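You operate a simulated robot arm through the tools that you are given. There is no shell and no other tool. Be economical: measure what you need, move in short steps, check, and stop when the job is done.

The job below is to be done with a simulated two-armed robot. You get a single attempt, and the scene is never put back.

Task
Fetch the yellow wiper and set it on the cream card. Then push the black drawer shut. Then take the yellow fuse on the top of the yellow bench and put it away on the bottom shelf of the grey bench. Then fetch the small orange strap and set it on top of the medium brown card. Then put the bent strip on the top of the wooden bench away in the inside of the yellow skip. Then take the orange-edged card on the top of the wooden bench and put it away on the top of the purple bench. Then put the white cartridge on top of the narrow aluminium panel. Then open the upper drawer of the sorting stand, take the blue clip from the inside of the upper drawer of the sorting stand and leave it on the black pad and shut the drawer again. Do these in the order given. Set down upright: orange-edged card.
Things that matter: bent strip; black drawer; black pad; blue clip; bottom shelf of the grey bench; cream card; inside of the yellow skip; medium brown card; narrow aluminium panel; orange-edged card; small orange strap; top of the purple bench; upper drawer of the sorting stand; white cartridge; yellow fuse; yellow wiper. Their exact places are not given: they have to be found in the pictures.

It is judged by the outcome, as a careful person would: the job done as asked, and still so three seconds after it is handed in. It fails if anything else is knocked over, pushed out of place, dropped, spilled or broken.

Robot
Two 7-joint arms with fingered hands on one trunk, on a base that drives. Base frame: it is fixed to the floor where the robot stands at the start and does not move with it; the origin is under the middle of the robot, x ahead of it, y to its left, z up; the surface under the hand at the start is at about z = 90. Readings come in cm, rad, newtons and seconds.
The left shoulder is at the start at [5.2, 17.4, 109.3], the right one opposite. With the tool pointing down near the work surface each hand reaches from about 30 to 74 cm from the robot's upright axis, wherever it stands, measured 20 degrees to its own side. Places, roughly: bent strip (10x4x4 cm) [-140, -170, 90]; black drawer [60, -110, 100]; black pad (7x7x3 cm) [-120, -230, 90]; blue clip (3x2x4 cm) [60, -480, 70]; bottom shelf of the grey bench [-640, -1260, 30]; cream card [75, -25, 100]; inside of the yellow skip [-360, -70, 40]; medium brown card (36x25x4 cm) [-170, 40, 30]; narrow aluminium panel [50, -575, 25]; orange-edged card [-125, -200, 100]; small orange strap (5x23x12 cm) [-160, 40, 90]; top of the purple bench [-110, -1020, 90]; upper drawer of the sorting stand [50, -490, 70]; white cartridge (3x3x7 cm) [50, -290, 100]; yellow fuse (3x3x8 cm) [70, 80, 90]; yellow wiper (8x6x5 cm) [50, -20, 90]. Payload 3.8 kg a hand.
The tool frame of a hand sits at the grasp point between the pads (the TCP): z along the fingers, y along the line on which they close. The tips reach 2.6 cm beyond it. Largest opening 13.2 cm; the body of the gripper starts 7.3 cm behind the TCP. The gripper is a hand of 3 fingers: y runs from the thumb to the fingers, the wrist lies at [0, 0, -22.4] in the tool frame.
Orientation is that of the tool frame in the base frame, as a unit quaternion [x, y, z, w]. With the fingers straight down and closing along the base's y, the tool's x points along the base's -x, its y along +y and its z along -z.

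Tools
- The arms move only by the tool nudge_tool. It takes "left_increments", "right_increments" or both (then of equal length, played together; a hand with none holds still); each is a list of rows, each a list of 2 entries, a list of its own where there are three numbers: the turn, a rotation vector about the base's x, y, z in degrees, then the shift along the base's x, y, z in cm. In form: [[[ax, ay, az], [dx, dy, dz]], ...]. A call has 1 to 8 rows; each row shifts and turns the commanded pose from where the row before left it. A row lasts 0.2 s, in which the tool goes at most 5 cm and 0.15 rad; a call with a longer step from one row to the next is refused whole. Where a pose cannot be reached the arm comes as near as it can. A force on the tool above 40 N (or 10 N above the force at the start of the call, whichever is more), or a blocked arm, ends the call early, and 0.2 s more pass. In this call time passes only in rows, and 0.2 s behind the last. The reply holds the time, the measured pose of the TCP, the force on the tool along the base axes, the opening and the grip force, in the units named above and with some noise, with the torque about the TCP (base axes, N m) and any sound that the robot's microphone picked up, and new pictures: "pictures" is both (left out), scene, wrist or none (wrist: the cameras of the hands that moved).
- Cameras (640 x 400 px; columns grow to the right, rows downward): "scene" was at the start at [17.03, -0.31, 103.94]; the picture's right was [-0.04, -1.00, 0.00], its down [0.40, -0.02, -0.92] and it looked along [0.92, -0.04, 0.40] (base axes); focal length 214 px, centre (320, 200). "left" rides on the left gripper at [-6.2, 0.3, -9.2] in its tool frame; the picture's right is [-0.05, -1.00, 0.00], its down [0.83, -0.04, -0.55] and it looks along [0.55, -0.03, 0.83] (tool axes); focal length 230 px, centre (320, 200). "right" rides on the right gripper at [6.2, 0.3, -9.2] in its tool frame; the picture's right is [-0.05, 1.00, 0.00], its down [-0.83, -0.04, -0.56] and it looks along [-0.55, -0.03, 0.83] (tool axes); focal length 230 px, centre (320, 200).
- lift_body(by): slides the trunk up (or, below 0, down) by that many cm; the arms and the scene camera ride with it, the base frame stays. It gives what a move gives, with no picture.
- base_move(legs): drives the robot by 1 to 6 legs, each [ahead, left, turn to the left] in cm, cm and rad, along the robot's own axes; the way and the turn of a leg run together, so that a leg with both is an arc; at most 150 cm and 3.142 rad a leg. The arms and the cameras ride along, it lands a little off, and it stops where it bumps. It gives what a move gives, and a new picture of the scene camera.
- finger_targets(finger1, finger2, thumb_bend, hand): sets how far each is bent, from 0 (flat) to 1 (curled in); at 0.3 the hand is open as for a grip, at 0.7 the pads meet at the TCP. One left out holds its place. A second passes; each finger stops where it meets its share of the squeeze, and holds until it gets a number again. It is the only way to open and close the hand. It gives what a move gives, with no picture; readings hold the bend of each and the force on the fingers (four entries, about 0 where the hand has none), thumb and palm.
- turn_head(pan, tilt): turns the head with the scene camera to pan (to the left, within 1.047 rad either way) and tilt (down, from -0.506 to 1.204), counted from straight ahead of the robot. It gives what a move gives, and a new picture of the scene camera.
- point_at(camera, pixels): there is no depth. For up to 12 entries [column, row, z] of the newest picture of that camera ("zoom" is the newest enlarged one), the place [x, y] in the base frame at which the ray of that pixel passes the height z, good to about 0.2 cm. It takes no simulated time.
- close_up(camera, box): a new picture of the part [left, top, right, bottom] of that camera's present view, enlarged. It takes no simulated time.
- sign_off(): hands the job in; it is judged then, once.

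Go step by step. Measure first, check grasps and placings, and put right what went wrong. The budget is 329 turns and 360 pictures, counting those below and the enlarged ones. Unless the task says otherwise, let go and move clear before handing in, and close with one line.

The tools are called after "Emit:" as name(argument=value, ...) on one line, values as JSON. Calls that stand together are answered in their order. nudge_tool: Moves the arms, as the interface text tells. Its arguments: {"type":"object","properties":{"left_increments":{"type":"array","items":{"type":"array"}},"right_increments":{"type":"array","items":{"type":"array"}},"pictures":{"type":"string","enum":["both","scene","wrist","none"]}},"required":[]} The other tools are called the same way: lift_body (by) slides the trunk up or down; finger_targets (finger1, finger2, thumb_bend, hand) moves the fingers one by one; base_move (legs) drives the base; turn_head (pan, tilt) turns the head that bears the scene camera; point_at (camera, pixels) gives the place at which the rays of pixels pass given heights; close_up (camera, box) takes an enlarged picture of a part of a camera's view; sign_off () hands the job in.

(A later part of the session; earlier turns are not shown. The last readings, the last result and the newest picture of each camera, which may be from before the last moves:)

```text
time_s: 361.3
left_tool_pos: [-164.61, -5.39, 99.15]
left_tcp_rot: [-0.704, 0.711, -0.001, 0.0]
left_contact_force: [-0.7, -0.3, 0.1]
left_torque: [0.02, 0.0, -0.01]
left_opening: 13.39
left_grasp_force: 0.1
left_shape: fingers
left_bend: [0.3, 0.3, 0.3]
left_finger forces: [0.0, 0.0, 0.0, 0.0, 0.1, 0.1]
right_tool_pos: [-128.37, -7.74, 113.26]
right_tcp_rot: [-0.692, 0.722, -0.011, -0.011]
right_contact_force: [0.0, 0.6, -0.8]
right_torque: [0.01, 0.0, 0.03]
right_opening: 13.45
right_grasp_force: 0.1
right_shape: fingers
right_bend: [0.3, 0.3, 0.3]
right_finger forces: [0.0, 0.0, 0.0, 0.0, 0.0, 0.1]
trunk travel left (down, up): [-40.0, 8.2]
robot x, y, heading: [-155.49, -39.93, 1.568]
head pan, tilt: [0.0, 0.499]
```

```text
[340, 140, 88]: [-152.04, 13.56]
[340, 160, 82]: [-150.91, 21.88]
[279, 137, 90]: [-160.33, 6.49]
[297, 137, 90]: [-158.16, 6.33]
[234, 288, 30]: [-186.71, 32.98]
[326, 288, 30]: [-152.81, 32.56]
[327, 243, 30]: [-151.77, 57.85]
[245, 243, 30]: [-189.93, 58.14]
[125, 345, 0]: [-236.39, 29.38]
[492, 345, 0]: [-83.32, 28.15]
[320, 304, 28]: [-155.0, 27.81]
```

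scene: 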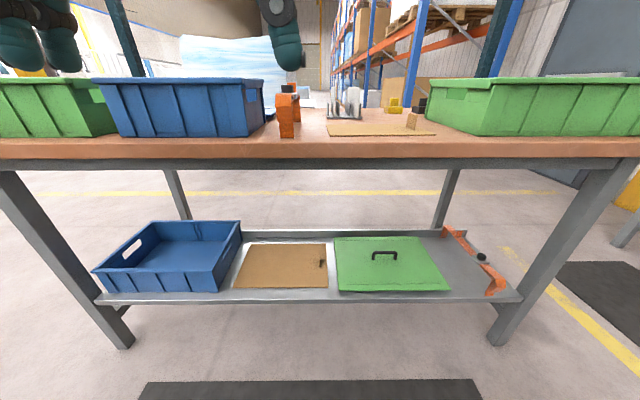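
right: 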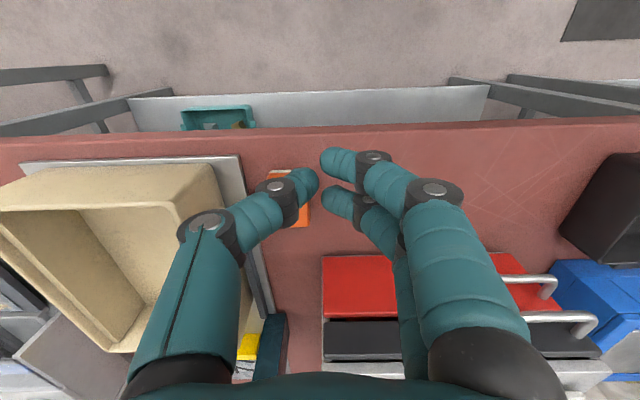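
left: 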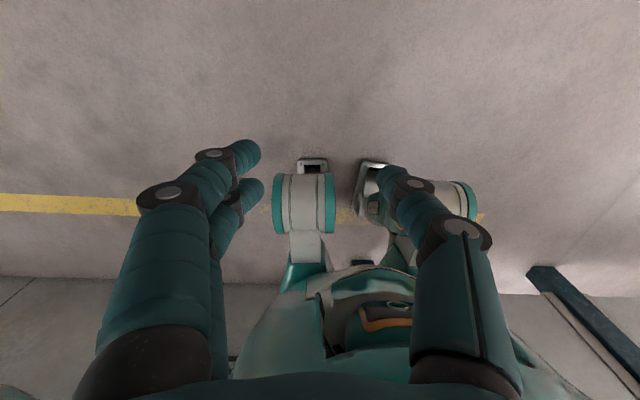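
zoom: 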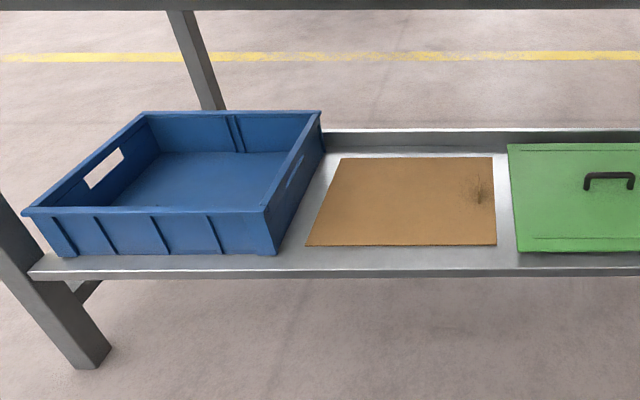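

Card: x -189..-152, y 33..58 at z 30. I check the bench-top height and the strap geometry.

Emit:
point_at(camera="scene", pixels=[[279.5, 137.5, 85], [293.5, 137.5, 85], [297, 121.5, 85], [290.5, 121.5, 85], [340, 140, 85], [340, 140, 86], [276, 94, 97], [300, 95, 97]])

Emit:
close_up(camera="left", box=[0, 0, 640, 400])

Emit:
close_up(camera="right", box=[0, 0, 640, 400])

```text
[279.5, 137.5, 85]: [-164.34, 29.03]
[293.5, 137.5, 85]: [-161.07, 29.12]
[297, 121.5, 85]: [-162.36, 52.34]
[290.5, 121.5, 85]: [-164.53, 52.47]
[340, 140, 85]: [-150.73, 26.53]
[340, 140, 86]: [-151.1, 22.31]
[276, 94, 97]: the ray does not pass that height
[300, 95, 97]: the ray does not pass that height
```

```text
1.00 times, centred on (320, 200) of left (not enlarged: the box is as wide or as high as the picture)
```

zoom: 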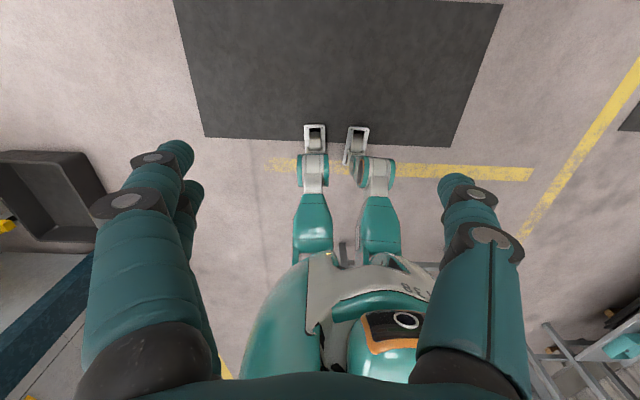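

```text
1.00 times, centred on (320, 200) of right (not enlarged: the box is as wide or as high as the picture)
```

zoom: 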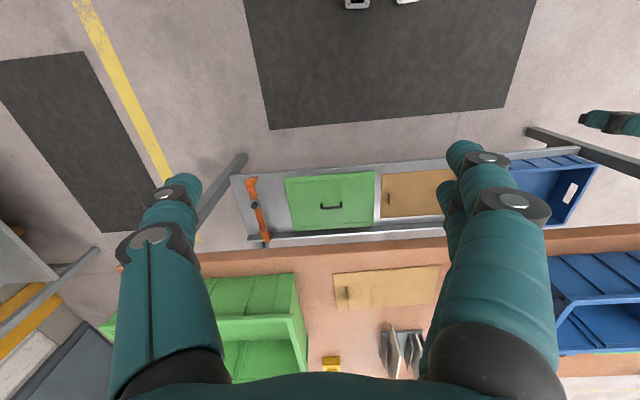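

The strap runs along y at x≈-163 from y 29 to 52, with the blue crate rim at x≈-171.5. I narrow the left hand, raise it, and drive up closer.

Emit:
finger_targets(hand="left", finger1=0.42, finger2=0.42, thumb_bend=0.42)

Emit:
nudge_tool(left_increments=[[[0, 0, 0], [0.4, 0, 5]], [[0, 0, 0], [0.4, 0, 5]], [[0, 0, 0], [0.4, 0, 5]]], pictures="none")

Emit:
base_move(legs=[[13, 0, 0.003]])

```text
time_s: 362.3
left_tool_pos: [-164.53, -5.27, 99.16]
left_tcp_rot: [-0.704, 0.71, 0.0, 0.001]
left_contact_force: [1.2, 0.4, -0.5]
left_torque: [-0.02, 0.0, -0.01]
left_opening: 9.54
left_grasp_force: 0.0
left_shape: fingers
left_bend: [0.42, 0.42, 0.42]
left_finger forces: [0.0, 0.1, 0.0, 0.0, 0.0, 0.0]
right_tool_pos: [-128.35, -7.75, 113.25]
right_tcp_rot: [-0.692, 0.722, -0.012, -0.012]
right_contact_force: [-1.1, -0.1, 0.0]
right_torque: [0.01, 0.0, 0.01]
right_opening: 13.43
right_grasp_force: 0.0
right_shape: fingers
right_bend: [0.3, 0.3, 0.3]
right_finger forces: [0.0, 0.0, 0.0, 0.0, 0.0, 0.0]
trunk travel left (down, up): [-40.0, 8.2]
robot x, y, heading: [-155.03, -39.83, 1.565]
head pan, tilt: [0.0, 0.499]
```

```text
refused: row 1 steps farther than a row can; nothing moved
```

```text
time_s: 363.6
left_tool_pos: [-164.52, 7.74, 99.01]
left_tcp_rot: [-0.705, 0.71, -0.001, 0.001]
left_contact_force: [-0.3, 0.1, 0.8]
left_torque: [-0.02, 0.03, 0.01]
left_opening: 9.55
left_grasp_force: 0.1
left_shape: fingers
left_bend: [0.42, 0.42, 0.42]
left_finger forces: [0.0, 0.0, 0.0, 0.0, 0.0, 0.1]
right_tool_pos: [-128.36, 5.35, 113.23]
right_tcp_rot: [-0.691, 0.722, -0.013, -0.011]
right_contact_force: [-0.3, 1.1, -0.4]
right_torque: [-0.01, 0.02, -0.04]
right_opening: 13.42
right_grasp_force: 0.0
right_shape: fingers
right_bend: [0.3, 0.3, 0.3]
right_finger forces: [0.1, 0.0, 0.0, 0.0, 0.1, 0.0]
trunk travel left (down, up): [-40.0, 8.2]
robot x, y, heading: [-155.58, -26.97, 1.565]
head pan, tilt: [0.0, 0.499]
```

scene: 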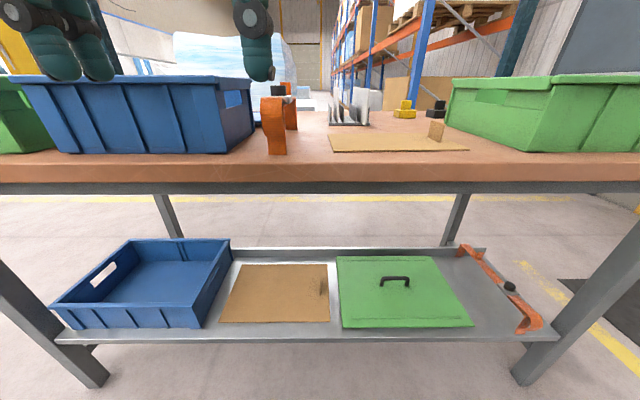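

Still clear in front of the bench (y 7.7). I raise the left hand and move out over the strap at height.

Emit:
nudge_tool(left_increments=[[[0, 0, 0], [0.4, 0, 4.8]], [[0, 0, 0], [0.4, 0, 4.8]], [[0, 0, 0], [0.4, 2, 4.5]], [[0, 0, 0], [0, 4.8, 0]], [[0, 0, 0], [0, 4.8, 0]], [[0, 0, 0], [0, 4.8, 0]], [[0, 0, 0], [0, 4.8, 0]]])

```text
time_s: 365.1
left_tool_pos: [-163.33, 28.89, 113.14]
left_tcp_rot: [-0.705, 0.71, 0.0, 0.0]
left_contact_force: [0.4, 0.2, 0.2]
left_torque: [-0.01, 0.0, 0.05]
left_opening: 9.53
left_grasp_force: 0.1
left_shape: fingers
left_bend: [0.42, 0.42, 0.42]
left_finger forces: [0.0, 0.1, 0.1, 0.0, 0.1, 0.0]
right_tool_pos: [-128.28, 5.24, 113.17]
right_tcp_rot: [-0.692, 0.722, -0.013, -0.012]
right_contact_force: [-0.1, 0.9, 0.9]
right_torque: [-0.01, 0.0, -0.02]
right_opening: 13.42
right_grasp_force: 0.0
right_shape: fingers
right_bend: [0.3, 0.3, 0.3]
right_finger forces: [0.1, 0.1, 0.0, 0.1, 0.0, 0.0]
trunk travel left (down, up): [-40.0, 8.2]
robot x, y, heading: [-155.45, -27.01, 1.568]
head pan, tilt: [0.0, 0.499]
```

scene: 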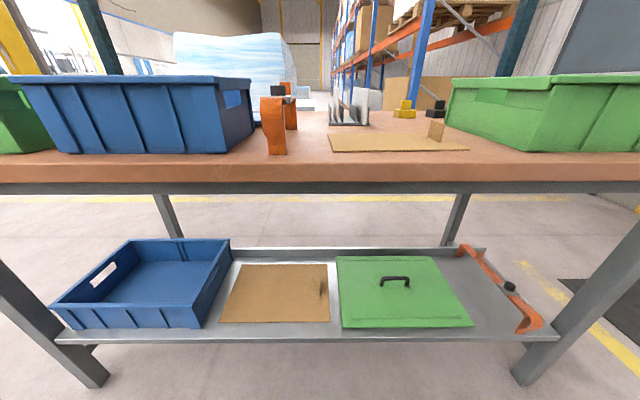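
left: 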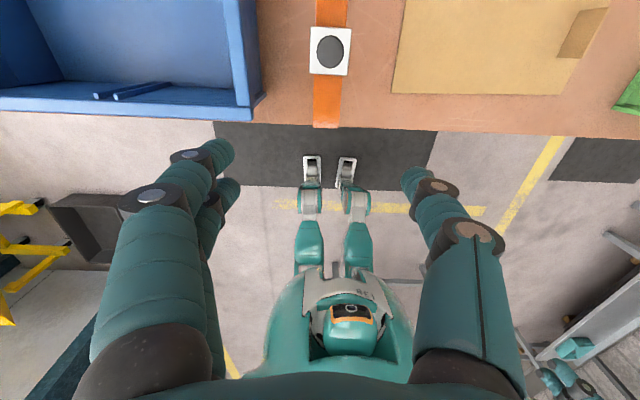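

The strap's band runs straight along y, with its buckle at left-cam (330,50). I measure it, as well as the crate edge.

Emit:
point_at(camera="left", pixels=[[330, 50, 96], [331, 50, 97], [313, 118, 94], [341, 118, 94], [310, 28, 95], [349, 28, 95], [310, 74, 95], [348, 74, 95], [262, 100, 102], [236, 118, 102]])

```text
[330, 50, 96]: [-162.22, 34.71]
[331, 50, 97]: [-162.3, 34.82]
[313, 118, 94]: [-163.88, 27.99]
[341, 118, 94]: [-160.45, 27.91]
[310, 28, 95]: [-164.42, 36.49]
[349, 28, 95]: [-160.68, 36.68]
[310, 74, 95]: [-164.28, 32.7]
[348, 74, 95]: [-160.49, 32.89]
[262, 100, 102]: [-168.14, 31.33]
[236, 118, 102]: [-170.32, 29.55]
```

The buckle is at y≈34.7, but I need to see the far end of the strap. I advance the hand at height.

Emit:
nudge_tool(left_increments=[[[0, 0, 0], [0.5, 4, 0]], [[0, 0, 0], [0.5, 4, 0]], [[0, 0, 0], [0.5, 3.5, 0]]], pictures="wrist")

Emit:
finger_targets(hand="left", finger1=0.5, finger2=0.5, thumb_bend=0.5)

```text
time_s: 365.9
left_tool_pos: [-162.74, 36.36, 113.07]
left_tcp_rot: [-0.705, 0.709, 0.0, 0.001]
left_contact_force: [0.0, -0.1, 0.0]
left_torque: [-0.02, -0.01, 0.01]
left_opening: 9.51
left_grasp_force: 0.0
left_shape: fingers
left_bend: [0.42, 0.42, 0.42]
left_finger forces: [0.0, 0.0, 0.0, 0.0, 0.1, 0.0]
left hand out of reach, approached as far as the arm can: row 2, 3
right_tool_pos: [-128.56, 5.25, 113.4]
right_tcp_rot: [-0.692, 0.721, -0.013, -0.01]
right_contact_force: [0.7, -0.6, -0.3]
right_torque: [0.02, -0.01, -0.02]
right_opening: 13.45
right_grasp_force: 0.1
right_shape: fingers
right_bend: [0.3, 0.3, 0.3]
right_finger forces: [0.0, 0.0, 0.0, 0.0, 0.0, 0.0]
trunk travel left (down, up): [-40.0, 8.2]
robot x, y, heading: [-155.75, -26.79, 1.563]
head pan, tilt: [0.0, 0.499]
```

left: 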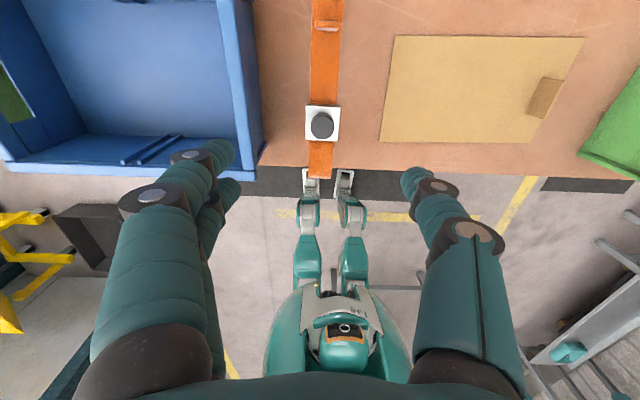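

```text
time_s: 366.9
left_tool_pos: [-162.62, 36.27, 113.12]
left_tcp_rot: [-0.705, 0.71, -0.001, 0.0]
left_contact_force: [-0.5, -0.4, 0.5]
left_torque: [0.01, -0.01, 0.02]
left_opening: 6.87
left_grasp_force: 0.1
left_shape: fingers
left_bend: [0.5, 0.5, 0.5]
left_finger forces: [0.0, 0.0, 0.1, 0.1, 0.0, 0.1]
right_tool_pos: [-128.31, 5.38, 113.25]
right_tcp_rot: [-0.692, 0.722, -0.012, -0.011]
right_contact_force: [0.1, -0.6, -0.4]
right_torque: [0.01, 0.0, -0.01]
right_opening: 13.4
right_grasp_force: 0.1
right_shape: fingers
right_bend: [0.3, 0.3, 0.3]
right_finger forces: [0.1, 0.0, 0.1, 0.1, 0.0, 0.0]
trunk travel left (down, up): [-40.0, 8.2]
robot x, y, heading: [-155.22, -27.06, 1.564]
head pan, tilt: [0.0, 0.499]
```

The strap extends on past the ridge at (327,25). I move the base 6 cm closer and measure again.

Emit:
base_move(legs=[[6, 0, 0]])

Emit:
close_up(camera="left", box=[0, 0, 640, 400])

```text
time_s: 367.9
left_tool_pos: [-162.73, 42.36, 113.02]
left_tcp_rot: [-0.705, 0.709, -0.001, 0.001]
left_contact_force: [-0.2, 0.2, 0.0]
left_torque: [-0.03, -0.04, 0.02]
left_opening: 6.86
left_grasp_force: 0.1
left_shape: fingers
left_bend: [0.5, 0.5, 0.5]
left_finger forces: [0.0, 0.1, 0.1, 0.0, 0.1, 0.0]
right_tool_pos: [-128.37, 11.23, 113.12]
right_tcp_rot: [-0.693, 0.721, -0.011, -0.012]
right_contact_force: [0.5, 0.2, -1.0]
right_torque: [-0.02, 0.01, -0.01]
right_opening: 13.43
right_grasp_force: 0.1
right_shape: fingers
right_bend: [0.3, 0.3, 0.3]
right_finger forces: [0.1, 0.0, 0.0, 0.1, 0.0, 0.1]
trunk travel left (down, up): [-40.0, 8.2]
robot x, y, heading: [-155.93, -20.87, 1.565]
head pan, tilt: [0.0, 0.499]
```

scene: 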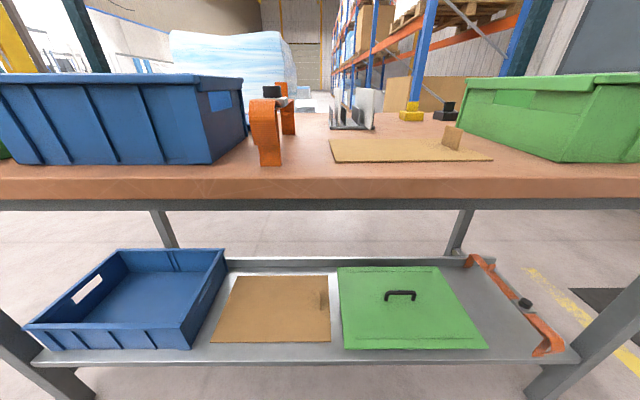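

```text
1.00 times, centred on (320, 200) of left (not enlarged: the box is as wide or as high as the picture)
```

zoom: 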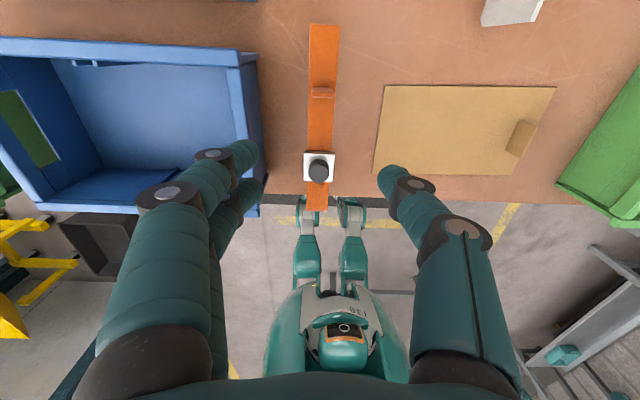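

Emit:
close_up(camera="scene", box=[230, 70, 310, 175])

Emit:
close_up(camera="left", box=[230, 10, 430, 220])

Emit:
point_at(camera="zoom", pixels=[[320, 300, 96]])

```text
3.81 times, centred on (270, 122) of scene
```

zoom: 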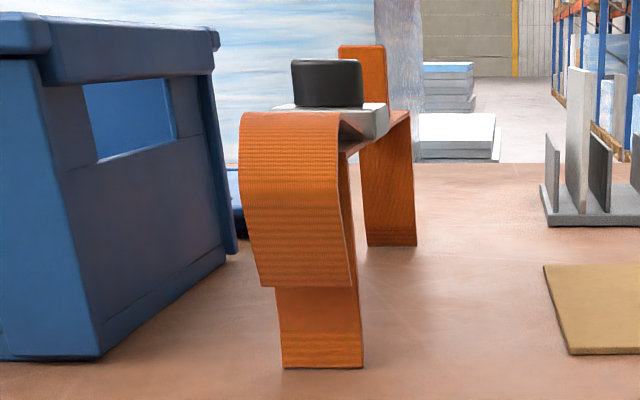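

```text
1.90 times, centred on (330, 115) of left
```

zoom: 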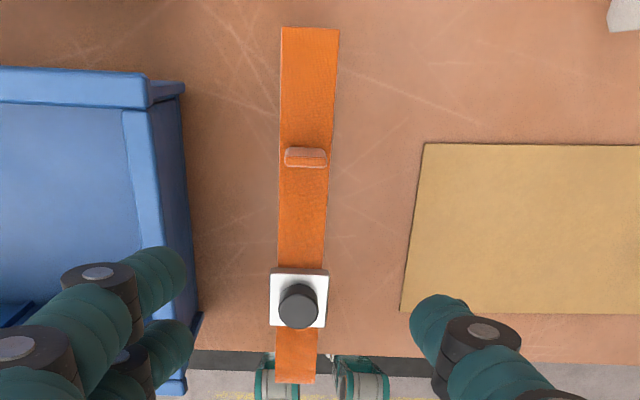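

```text
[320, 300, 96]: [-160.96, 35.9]
```

The strap also has a small upright tab at zoom (306,157) between the buckle and the far end. I measure the geometry.

Emit:
point_at(camera="zoom", pixels=[[281, 28, 94], [339, 30, 94], [276, 380, 94], [316, 380, 94], [306, 165, 94], [306, 155, 97], [285, 157, 96], [327, 157, 96], [281, 28, 85], [301, 297, 95], [185, 90, 99]])

```text
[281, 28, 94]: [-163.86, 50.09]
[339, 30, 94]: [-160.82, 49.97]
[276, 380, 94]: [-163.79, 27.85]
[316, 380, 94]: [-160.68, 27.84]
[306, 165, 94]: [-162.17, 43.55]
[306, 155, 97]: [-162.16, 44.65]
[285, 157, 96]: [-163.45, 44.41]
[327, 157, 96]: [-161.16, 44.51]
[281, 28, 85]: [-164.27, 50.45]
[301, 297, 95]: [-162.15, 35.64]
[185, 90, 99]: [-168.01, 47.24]
```

Strap: 3.1 wide at x -163.9..-160.7, y 27.8..50.3, with free band at y 38–43. I aim for (-161.3,39.5), biased away from the crate, and descend part way.

Emit:
nudge_tool(left_increments=[[[0, 0, 0], [0.7, -1.4, -3]], [[0, 0, 0], [0.7, -1.5, -3]], [[0, 0, 0], [0, 0, -3]]])

```text
time_s: 368.7
left_tool_pos: [-161.16, 39.21, 103.96]
left_tcp_rot: [-0.705, 0.709, -0.001, 0.0]
left_contact_force: [-0.1, -0.2, -0.7]
left_torque: [-0.05, 0.0, 0.0]
left_opening: 6.83
left_grasp_force: 0.0
left_shape: fingers
left_bend: [0.5, 0.5, 0.5]
left_finger forces: [0.0, 0.1, 0.0, 0.0, 0.1, 0.0]
right_tool_pos: [-128.44, 11.16, 113.27]
right_tcp_rot: [-0.693, 0.721, -0.013, -0.011]
right_contact_force: [-1.6, 0.1, -0.1]
right_torque: [0.01, 0.02, 0.01]
right_opening: 13.42
right_grasp_force: 0.0
right_shape: fingers
right_bend: [0.3, 0.3, 0.3]
right_finger forces: [0.1, 0.0, 0.0, 0.0, 0.0, 0.1]
trunk travel left (down, up): [-40.0, 8.2]
robot x, y, heading: [-155.45, -20.6, 1.568]
head pan, tilt: [0.0, 0.499]
```

scene: 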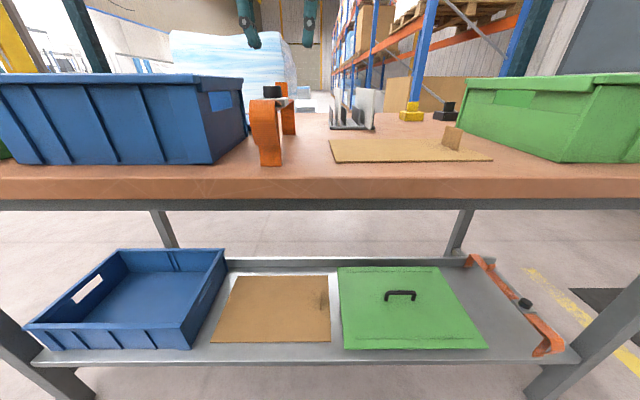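
left: 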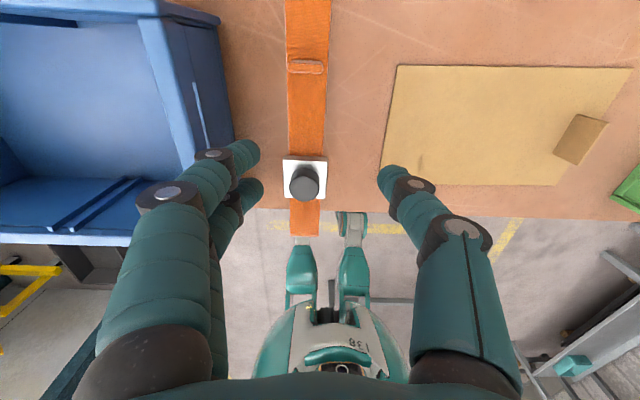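

Emit:
close_up(camera="left", box=[100, 0, 340, 260])

Emit:
point_at(camera="zoom", pixels=[[226, 20, 99.6], [239, 12, 99.6], [200, 70, 99.6], [239, 240, 85], [310, 250, 94]])

```text
1.54 times, centred on (220, 130) of left
```

zoom: 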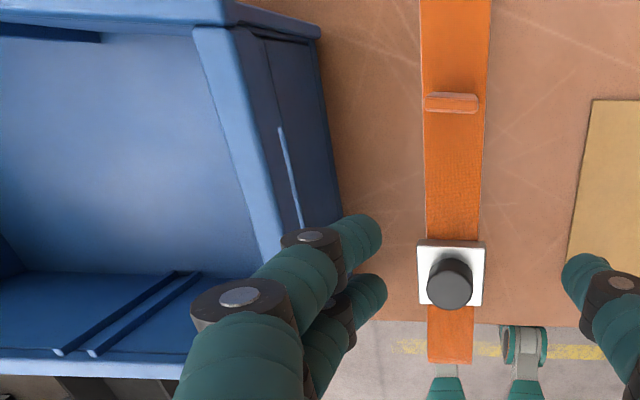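

```text
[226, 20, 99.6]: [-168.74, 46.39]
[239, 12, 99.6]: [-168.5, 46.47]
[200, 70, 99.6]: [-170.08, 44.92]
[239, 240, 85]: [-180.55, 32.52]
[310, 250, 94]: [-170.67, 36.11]
```

The rim is at x≈-168.3, just clear of the fingers. I descend to about 94.

Emit:
nudge_tool(left_increments=[[[0, 0, 0], [0, 0.3, -3]], [[0, 0, 0], [0, 0, -3]], [[0, 0, 0], [0, 0, -2]]], pictures="both")

```text
time_s: 369.5
left_tool_pos: [-161.23, 39.78, 95.98]
left_tcp_rot: [-0.705, 0.709, -0.001, 0.0]
left_contact_force: [0.1, 0.2, -0.4]
left_torque: [0.0, -0.03, 0.03]
left_opening: 6.81
left_grasp_force: 0.1
left_shape: fingers
left_bend: [0.5, 0.5, 0.5]
left_finger forces: [0.1, 0.0, 0.0, 0.1, 0.0, 0.1]
right_tool_pos: [-128.4, 11.18, 113.28]
right_tcp_rot: [-0.693, 0.721, -0.012, -0.011]
right_contact_force: [-0.5, -0.5, 0.0]
right_torque: [-0.01, 0.01, -0.04]
right_opening: 13.42
right_grasp_force: 0.0
right_shape: fingers
right_bend: [0.3, 0.3, 0.3]
right_finger forces: [0.0, 0.0, 0.0, 0.1, 0.1, 0.1]
trunk travel left (down, up): [-40.0, 8.2]
robot x, y, heading: [-155.37, -21.04, 1.569]
head pan, tilt: [0.0, 0.499]
```

scene: 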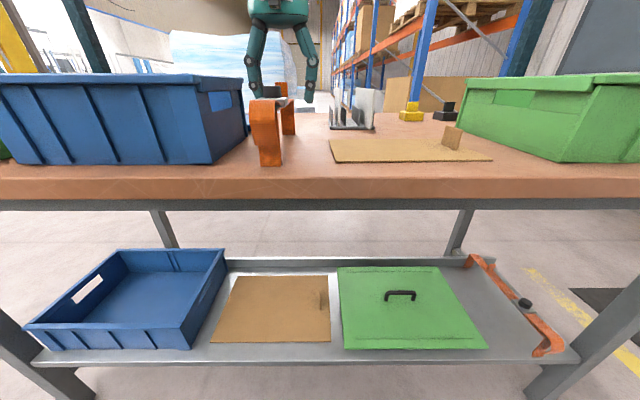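
left: 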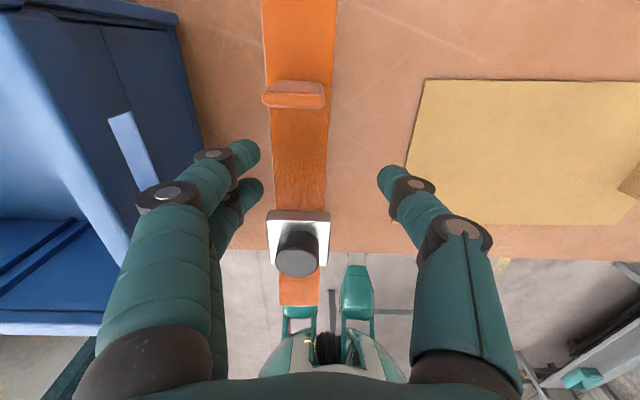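

Clear on both sides. I go down the last 2 cm and close.

Emit:
nudge_tool(left_increments=[[[0, 0, 0], [0, 0, -1.2]], [[0, 0, 0], [0, 0, -1.0]]], pictures="none")

Emit:
finger_targets(hand="left", finger1=0.75, finger2=0.75, thumb_bend=0.75)

Emit:
close_up(camera="left", box=[0, 0, 640, 400])

```text
time_s: 370.1
left_tool_pos: [-161.19, 39.58, 93.85]
left_tcp_rot: [-0.704, 0.71, -0.001, 0.001]
left_contact_force: [-0.1, 0.4, 0.0]
left_torque: [0.0, -0.03, 0.0]
left_opening: 6.83
left_grasp_force: 0.0
left_shape: fingers
left_bend: [0.5, 0.5, 0.5]
left_finger forces: [0.1, 0.1, 0.0, 0.0, 0.0, 0.0]
right_tool_pos: [-128.3, 11.18, 113.32]
right_tcp_rot: [-0.693, 0.721, -0.012, -0.011]
right_contact_force: [0.0, 0.4, 0.4]
right_torque: [-0.04, 0.01, -0.02]
right_opening: 13.43
right_grasp_force: 0.1
right_shape: fingers
right_bend: [0.3, 0.3, 0.3]
right_finger forces: [0.0, 0.0, 0.0, 0.0, 0.0, 0.0]
trunk travel left (down, up): [-40.0, 8.2]
robot x, y, heading: [-155.02, -21.41, 1.563]
head pan, tilt: [0.0, 0.499]
```

```text
time_s: 371.1
left_tool_pos: [-161.13, 39.62, 93.9]
left_tcp_rot: [-0.705, 0.71, 0.0, 0.0]
left_contact_force: [0.8, -0.2, -1.1]
left_torque: [0.02, 0.03, 0.0]
left_opening: 0.0
left_grasp_force: 0.1
left_shape: fingers
left_bend: [0.74, 0.74, 0.73]
left_finger forces: [0.0, 0.0, 0.0, 0.0, 0.0, 0.4]
right_tool_pos: [-128.35, 11.15, 113.15]
right_tcp_rot: [-0.693, 0.721, -0.013, -0.011]
right_contact_force: [0.4, -0.2, 0.0]
right_torque: [0.0, 0.02, -0.03]
right_opening: 13.43
right_grasp_force: 0.1
right_shape: fingers
right_bend: [0.3, 0.3, 0.3]
right_finger forces: [0.0, 0.1, 0.0, 0.0, 0.0, 0.0]
trunk travel left (down, up): [-40.0, 8.2]
robot x, y, heading: [-155.72, -21.0, 1.566]
head pan, tilt: [0.0, 0.499]
```

```text
1.00 times, centred on (320, 200) of left (not enlarged: the box is as wide or as high as the picture)
```

zoom: 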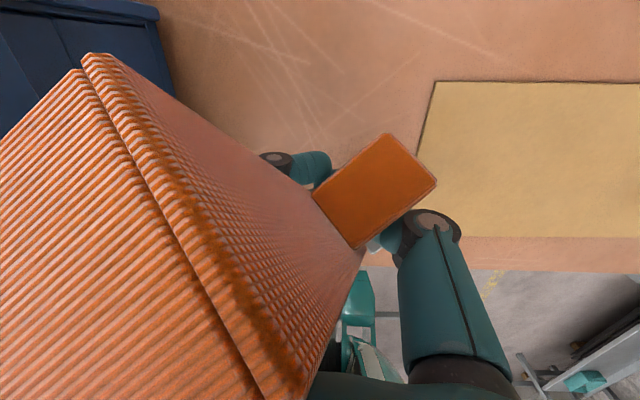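

The strap slipped: the fingers closed fully and it has tilted up. I look at the scene.

Emit:
close_up(camera="scene", box=[150, 30, 410, 190])

```text
2.46 times, centred on (280, 110) of scene
```

zoom: 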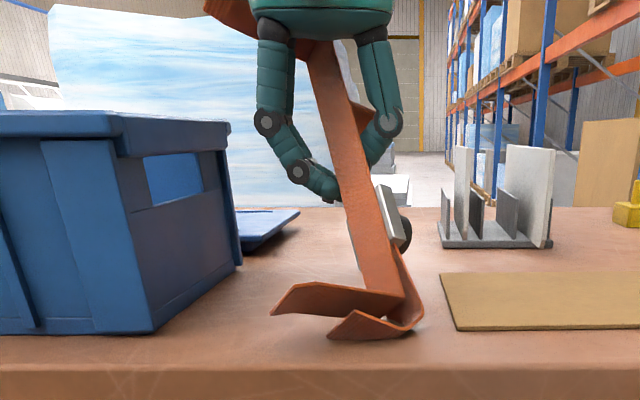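

Emit:
close_up(camera="scene", box=[220, 20, 340, 110])

Emit:
turn_head(pan=0.1, tilt=0.1)

```text
4.44 times, centred on (280, 65) of scene
```

zoom: 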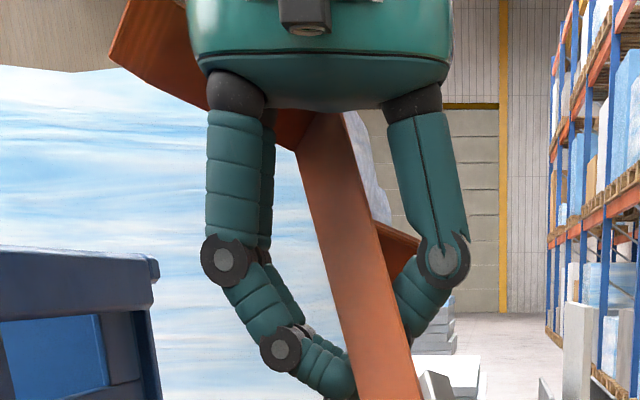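

```text
time_s: 372.0
left_tool_pos: [-161.14, 39.62, 93.86]
left_tcp_rot: [-0.705, 0.709, 0.0, 0.001]
left_contact_force: [-0.2, -0.1, -0.3]
left_torque: [0.03, 0.03, 0.0]
left_opening: 0.0
left_grasp_force: 0.6
left_shape: fingers
left_bend: [0.74, 0.74, 0.73]
left_finger forces: [0.1, 0.1, 0.0, 0.1, 0.0, 0.2]
right_tool_pos: [-128.38, 11.28, 113.34]
right_tcp_rot: [-0.693, 0.72, -0.012, -0.012]
right_contact_force: [-0.5, 0.6, -0.6]
right_torque: [0.02, 0.02, 0.01]
right_opening: 13.42
right_grasp_force: 0.1
right_shape: fingers
right_bend: [0.3, 0.3, 0.3]
right_finger forces: [0.0, 0.0, 0.1, 0.0, 0.0, 0.0]
trunk travel left (down, up): [-40.0, 8.2]
robot x, y, heading: [-155.55, -21.06, 1.564]
head pan, tilt: [0.099, 0.099]
```

scene: 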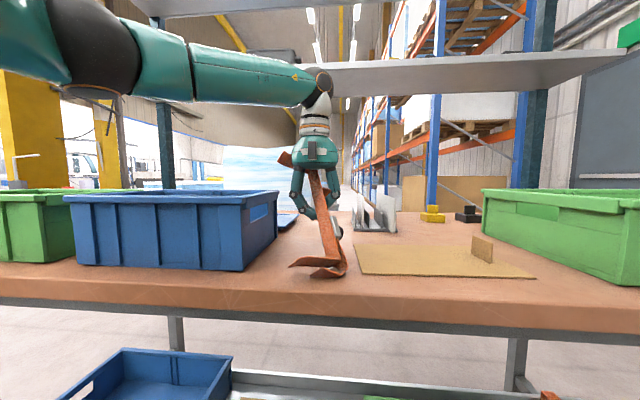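

The band now stands nearly upright inside the hand, between fingers and thumb. I try squeezing further to clamp it where it is.

Emit:
finger_targets(hand="left", finger1=0.85, finger2=0.85, thumb_bend=0.8)

Emit:
close_up(camera="scene", box=[250, 120, 390, 290])

Emit:
close_up(camera="left", box=[0, 0, 640, 400])

```text
time_s: 373.0
left_tool_pos: [-161.15, 39.75, 93.9]
left_tcp_rot: [-0.705, 0.709, -0.001, 0.0]
left_contact_force: [-0.4, -0.3, -1.9]
left_torque: [0.02, 0.01, -0.01]
left_opening: 0.0
left_grasp_force: 0.3
left_shape: fingers
left_bend: [0.79, 0.78, 0.76]
left_finger forces: [0.0, 0.0, 0.0, 0.0, 0.1, 0.4]
right_tool_pos: [-128.47, 11.18, 113.27]
right_tcp_rot: [-0.693, 0.721, -0.013, -0.011]
right_contact_force: [0.0, 0.1, 1.0]
right_torque: [-0.02, 0.0, -0.02]
right_opening: 13.42
right_grasp_force: 0.1
right_shape: fingers
right_bend: [0.3, 0.3, 0.3]
right_finger forces: [0.0, 0.0, 0.0, 0.0, 0.1, 0.1]
trunk travel left (down, up): [-40.0, 8.2]
robot x, y, heading: [-155.34, -21.34, 1.567]
head pan, tilt: [0.099, 0.099]
```

```text
2.35 times, centred on (320, 205) of scene
```

zoom: 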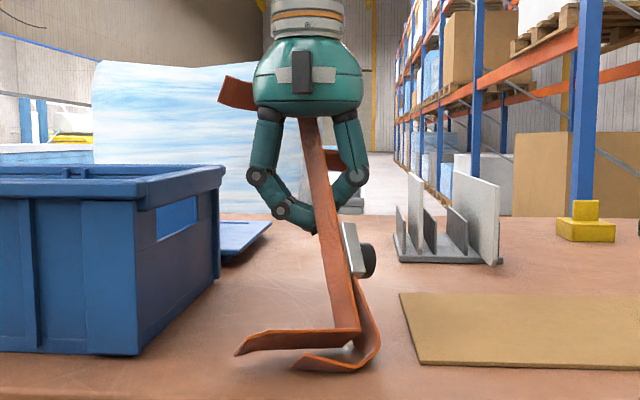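

```text
1.00 times, centred on (320, 200) of left (not enlarged: the box is as wide or as high as the picture)
```

zoom: 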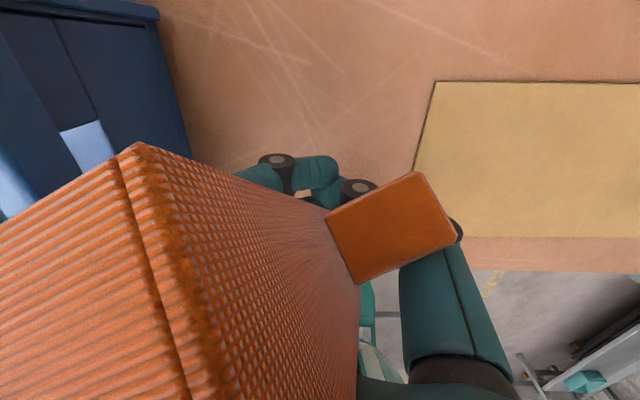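

The fingers aren't clamping the band; it merely leans on them. I'll bring the right hand in horizontally to clamp the band below. First I measure where the strap stands.

Emit:
point_at(camera="scene", pixels=[[343, 269, 85], [336, 258, 85], [284, 269, 85], [313, 271, 85], [335, 228, 92], [335, 228, 90], [320, 228, 92], [316, 213, 92], [316, 213, 94]])

Emit:
close_up(camera="scene", box=[280, 180, 370, 285])

Emit:
close_up(camera="right", box=[0, 0, 640, 400])

```text
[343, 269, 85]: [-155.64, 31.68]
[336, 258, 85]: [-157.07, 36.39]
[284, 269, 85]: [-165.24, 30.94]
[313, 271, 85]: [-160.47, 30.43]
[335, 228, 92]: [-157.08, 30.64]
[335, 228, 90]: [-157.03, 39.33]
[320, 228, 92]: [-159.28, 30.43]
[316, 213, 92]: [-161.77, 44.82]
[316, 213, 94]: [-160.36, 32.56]
```

```text
3.81 times, centred on (325, 232) of scene
```

zoom: 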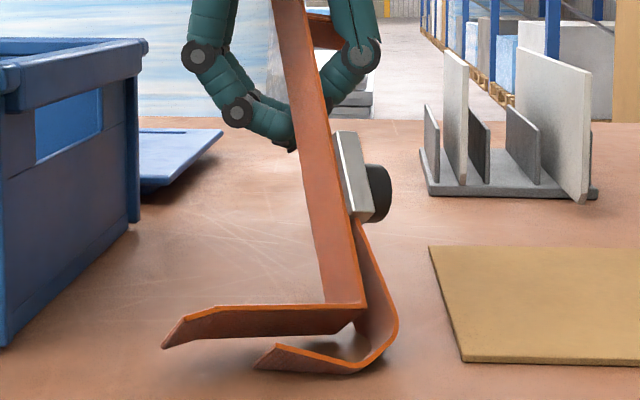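

```text
1.00 times, centred on (320, 200) of right (not enlarged: the box is as wide or as high as the picture)
```

zoom: 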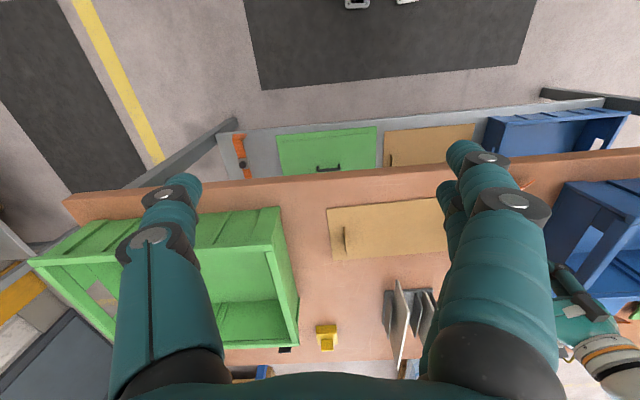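

The band is rotated about 45° and its free part is near (-158.5,36.5,90). I yaw the right hand 45° and tilt it 40° so it can come in along the band's plane.

Emit:
nudge_tool(right_increments=[[[0, 0, 7.5], [0, 0, 0]], [[0, 0, 7.5], [0, 0, 0]], [[0, 0, 7.5], [0, 0, 0]], [[0, 0, 7.5], [0, 0, 0]], [[0, 0, 7.5], [0, 0, 0]], [[0, 0, 7.5], [0, 0, 0]]], pictures="none")

Emit:
nudge_tool(right_increments=[[[5.6, 5.6, 0], [0, 0, 0]], [[5.6, 5.6, 0], [0, 0, 0]], [[5.6, 5.6, 0], [0, 0, 0]], [[5.6, 5.6, 0], [0, 0, 0]], [[5.6, 5.6, 0], [0, 0, 0]]])

```text
time_s: 374.4
left_tool_pos: [-161.07, 39.69, 93.9]
left_tcp_rot: [-0.704, 0.71, 0.0, 0.001]
left_contact_force: [-0.1, 0.0, -0.4]
left_torque: [0.06, 0.02, -0.01]
left_opening: 0.0
left_grasp_force: 0.4
left_shape: fingers
left_bend: [0.79, 0.78, 0.76]
left_finger forces: [0.0, 0.0, 0.0, 0.1, 0.0, 0.3]
right_tool_pos: [-128.32, 11.23, 113.34]
right_tcp_rot: [0.916, -0.401, 0.015, 0.006]
right_contact_force: [0.2, -0.7, 0.4]
right_torque: [-0.02, 0.02, -0.01]
right_opening: 13.48
right_grasp_force: 0.1
right_shape: fingers
right_bend: [0.3, 0.3, 0.3]
right_finger forces: [0.0, 0.0, 0.0, 0.0, 0.0, 0.0]
trunk travel left (down, up): [-40.0, 8.2]
robot x, y, heading: [-155.49, -21.23, 1.566]
head pan, tilt: [0.099, 0.099]
```

```text
time_s: 375.6
left_tool_pos: [-161.12, 39.65, 93.89]
left_tcp_rot: [-0.704, 0.71, -0.002, 0.0]
left_contact_force: [-0.2, 0.4, -0.1]
left_torque: [0.08, 0.02, 0.01]
left_opening: 0.01
left_grasp_force: 0.3
left_shape: fingers
left_bend: [0.79, 0.78, 0.76]
left_finger forces: [0.0, 0.1, 0.0, 0.0, 0.1, 0.2]
right_tool_pos: [-128.16, 11.19, 113.26]
right_tcp_rot: [0.866, -0.38, -0.302, -0.119]
right_contact_force: [0.2, -0.7, 0.6]
right_torque: [-0.02, -0.01, 0.02]
right_opening: 13.42
right_grasp_force: 0.1
right_shape: fingers
right_bend: [0.3, 0.3, 0.3]
right_finger forces: [0.1, 0.0, 0.0, 0.0, 0.0, 0.0]
trunk travel left (down, up): [-40.0, 8.2]
robot x, y, heading: [-155.31, -21.05, 1.561]
head pan, tilt: [0.099, 0.099]
```

scene: 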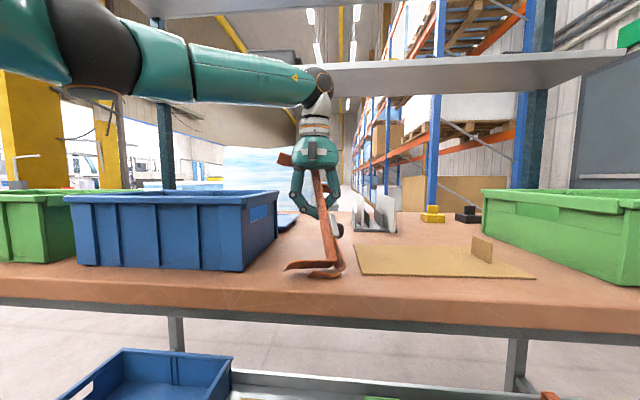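
right: 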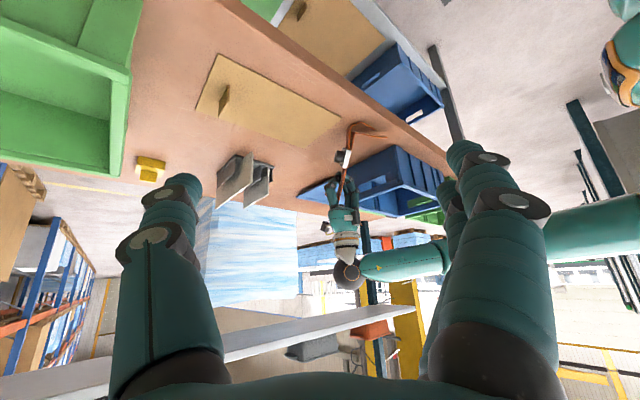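

The right camera now sees the strap at (348,145). I zoom and triangulate.

Emit:
close_up(camera="right", box=[300, 100, 420, 220])

Emit:
point_at(camera="zoom", pixels=[[300, 150, 86], [300, 160, 88], [290, 185, 92], [270, 180, 92], [300, 150, 90]])

```text
3.33 times, centred on (360, 160) of right
```

zoom: 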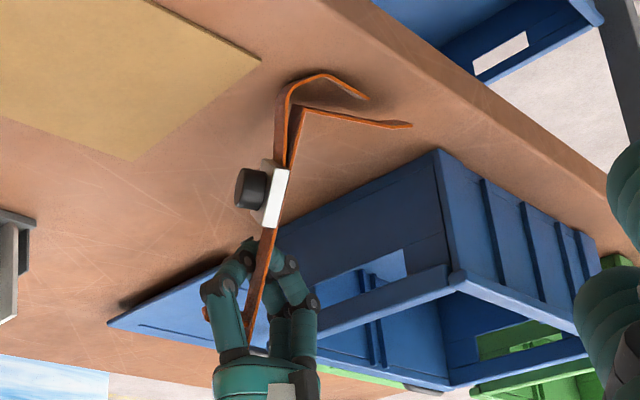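

```text
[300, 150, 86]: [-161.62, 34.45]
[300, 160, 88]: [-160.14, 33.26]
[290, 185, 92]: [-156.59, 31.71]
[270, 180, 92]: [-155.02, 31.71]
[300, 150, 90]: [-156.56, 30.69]
```

Emit:
point_at(camera="zoom", pixels=[[279, 163, 88], [279, 163, 90], [279, 163, 92], [276, 230, 94], [276, 230, 96], [300, 112, 85], [300, 112, 87]])

Emit:
point_at(camera="scene", pixels=[[333, 238, 88], [333, 238, 90], [333, 238, 92], [327, 214, 94], [327, 214, 96], [335, 260, 85], [335, 260, 87]])

```text
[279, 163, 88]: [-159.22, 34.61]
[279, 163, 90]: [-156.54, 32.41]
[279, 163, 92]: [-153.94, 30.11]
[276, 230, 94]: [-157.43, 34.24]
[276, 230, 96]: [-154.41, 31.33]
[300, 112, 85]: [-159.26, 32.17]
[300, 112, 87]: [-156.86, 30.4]
```

```text
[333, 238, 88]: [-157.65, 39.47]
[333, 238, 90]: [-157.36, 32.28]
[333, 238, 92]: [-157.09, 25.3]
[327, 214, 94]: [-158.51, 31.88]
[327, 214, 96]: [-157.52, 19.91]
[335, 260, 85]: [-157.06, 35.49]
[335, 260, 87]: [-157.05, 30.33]
```

Buckle centre is about (-157.7,33.9,91.7), with the knob facing away from the fingers' side: a good place to clamp. I move the right hand to a pre-grasp 10 cm back along its approach.

Emit:
finger_targets(hand="right", finger1=0.4, finger2=0.4, thumb_bend=0.4)

Emit:
nudge_tool(right_increments=[[[0, 0, 0], [-3, 2.4, -1.7]], [[0, 0, 0], [-3, 2.4, -1.7]], [[0, 0, 0], [-3, 2.4, -1.7]], [[0, 0, 0], [-3, 2.4, -1.7]], [[0, 0, 0], [-3, 2.4, -1.7]], [[0, 0, 0], [-3, 2.4, -1.7]], [[0, 0, 0], [-3, 2.4, -1.7]], [[0, 0, 0], [-3, 2.3, -2]]])

```text
time_s: 376.6
left_tool_pos: [-161.11, 39.61, 93.94]
left_tcp_rot: [-0.705, 0.709, -0.001, 0.001]
left_contact_force: [0.1, -1.0, -1.6]
left_torque: [0.03, 0.03, 0.01]
left_opening: 0.01
left_grasp_force: 0.5
left_shape: fingers
left_bend: [0.79, 0.78, 0.76]
left_finger forces: [0.1, 0.0, 0.0, 0.0, 0.0, 0.3]
right_tool_pos: [-128.26, 11.23, 113.26]
right_tcp_rot: [0.866, -0.381, -0.301, -0.119]
right_contact_force: [-0.6, 0.5, 0.2]
right_torque: [0.01, -0.02, -0.03]
right_opening: 10.24
right_grasp_force: 0.0
right_shape: fingers
right_bend: [0.4, 0.4, 0.4]
right_finger forces: [0.0, 0.0, 0.1, 0.1, 0.1, 0.0]
trunk travel left (down, up): [-40.0, 8.2]
robot x, y, heading: [-155.58, -21.18, 1.564]
head pan, tilt: [0.099, 0.099]
```

```text
time_s: 378.4
left_tool_pos: [-161.11, 39.8, 93.8]
left_tcp_rot: [-0.705, 0.709, -0.001, 0.002]
left_contact_force: [0.5, -0.7, -1.4]
left_torque: [0.05, 0.0, 0.0]
left_opening: 0.0
left_grasp_force: 0.3
left_shape: fingers
left_bend: [0.79, 0.78, 0.76]
left_finger forces: [0.0, 0.1, 0.0, 0.0, 0.1, 0.5]
right_tool_pos: [-152.47, 30.42, 99.3]
right_tcp_rot: [0.866, -0.381, -0.3, -0.119]
right_contact_force: [-0.5, 0.7, -0.2]
right_torque: [0.01, 0.02, -0.02]
right_opening: 10.21
right_grasp_force: 0.0
right_shape: fingers
right_bend: [0.4, 0.4, 0.4]
right_finger forces: [0.0, 0.1, 0.1, 0.0, 0.1, 0.0]
trunk travel left (down, up): [-40.0, 8.2]
robot x, y, heading: [-155.55, -21.11, 1.567]
head pan, tilt: [0.099, 0.099]
```

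scene: 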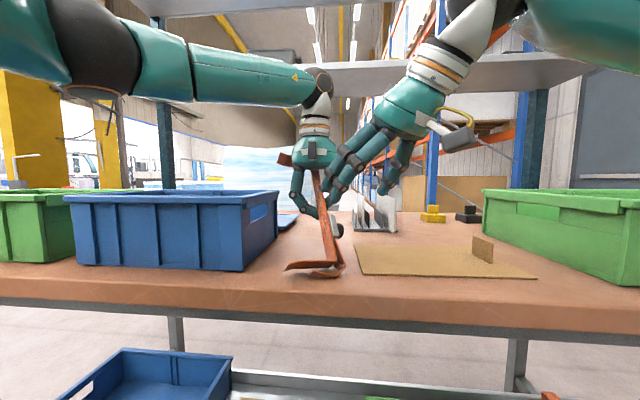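
right: 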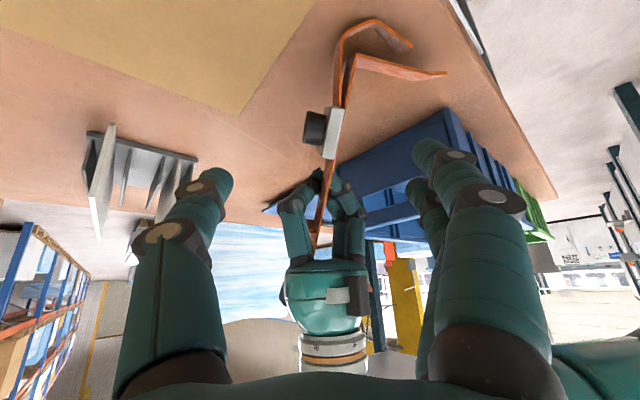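

The buckle lies at right-cam (325,130), just where a point 10 cm ahead along the approach projects. I advance.

Emit:
nudge_tool(right_increments=[[[0, 0, 0], [-1.45, 1.45, -2.4]], [[0, 0, 0], [-1.45, 1.45, -2.4]]], pictures="both")

```text
time_s: 379.0
left_tool_pos: [-161.15, 39.63, 93.87]
left_tcp_rot: [-0.705, 0.71, 0.0, 0.001]
left_contact_force: [0.0, -0.5, -0.4]
left_torque: [0.02, 0.03, -0.03]
left_opening: 0.01
left_grasp_force: 0.2
left_shape: fingers
left_bend: [0.79, 0.78, 0.76]
left_finger forces: [0.0, 0.0, 0.0, 0.1, 0.0, 0.3]
right_tool_pos: [-155.3, 33.33, 94.62]
right_tcp_rot: [0.867, -0.38, -0.301, -0.118]
right_contact_force: [-0.4, -0.2, -0.1]
right_torque: [-0.03, 0.01, 0.0]
right_opening: 10.21
right_grasp_force: 0.2
right_shape: fingers
right_bend: [0.4, 0.4, 0.4]
right_finger forces: [0.0, 0.0, 0.1, 0.0, 0.0, 0.0]
trunk travel left (down, up): [-40.0, 8.2]
robot x, y, heading: [-155.37, -20.93, 1.566]
head pan, tilt: [0.099, 0.099]
```

scene: 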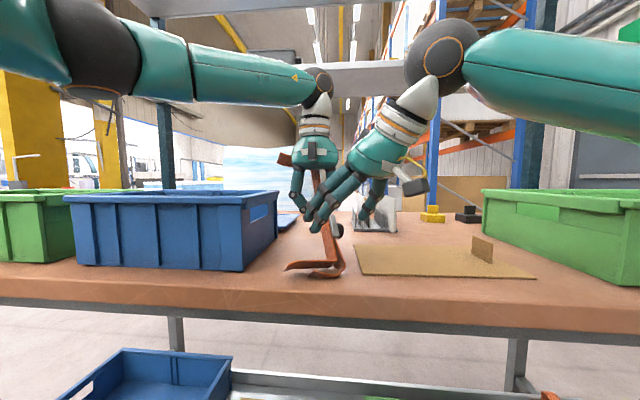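
right: 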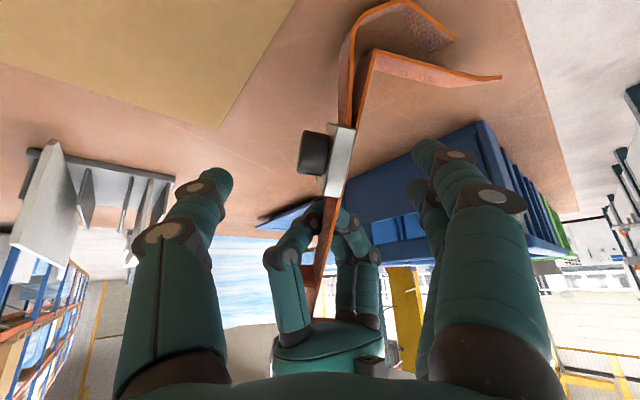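

Aligned. I advance another 3.9 cm and close on the buckle and knob.

Emit:
nudge_tool(right_increments=[[[0, 0, 0], [-0.9, 0.9, -1.5]], [[0, 0, 0], [-0.9, 0.9, -1.5]]], pictures="wrist")

```text
time_s: 379.6
left_tool_pos: [-161.09, 39.69, 93.95]
left_tcp_rot: [-0.705, 0.709, -0.001, 0.0]
left_contact_force: [-0.8, 0.0, -0.2]
left_torque: [0.02, 0.01, -0.01]
left_opening: 0.02
left_grasp_force: 0.5
left_shape: fingers
left_bend: [0.79, 0.78, 0.76]
left_finger forces: [0.1, 0.0, 0.0, 0.0, 0.0, 0.4]
right_tool_pos: [-157.03, 35.06, 91.55]
right_tcp_rot: [0.867, -0.38, -0.301, -0.118]
right_contact_force: [-0.1, -0.1, 0.4]
right_torque: [-0.04, 0.01, -0.01]
right_opening: 10.18
right_grasp_force: 0.0
right_shape: fingers
right_bend: [0.4, 0.4, 0.4]
right_finger forces: [0.0, 0.0, 0.0, 0.0, 0.1, 0.0]
trunk travel left (down, up): [-40.0, 8.2]
robot x, y, heading: [-155.31, -20.79, 1.566]
head pan, tilt: [0.099, 0.099]
```

right: 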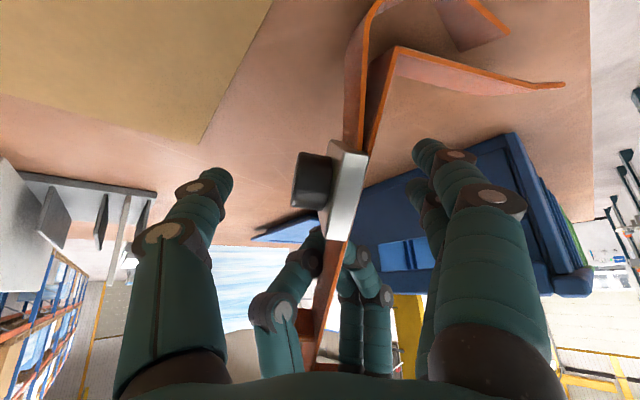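

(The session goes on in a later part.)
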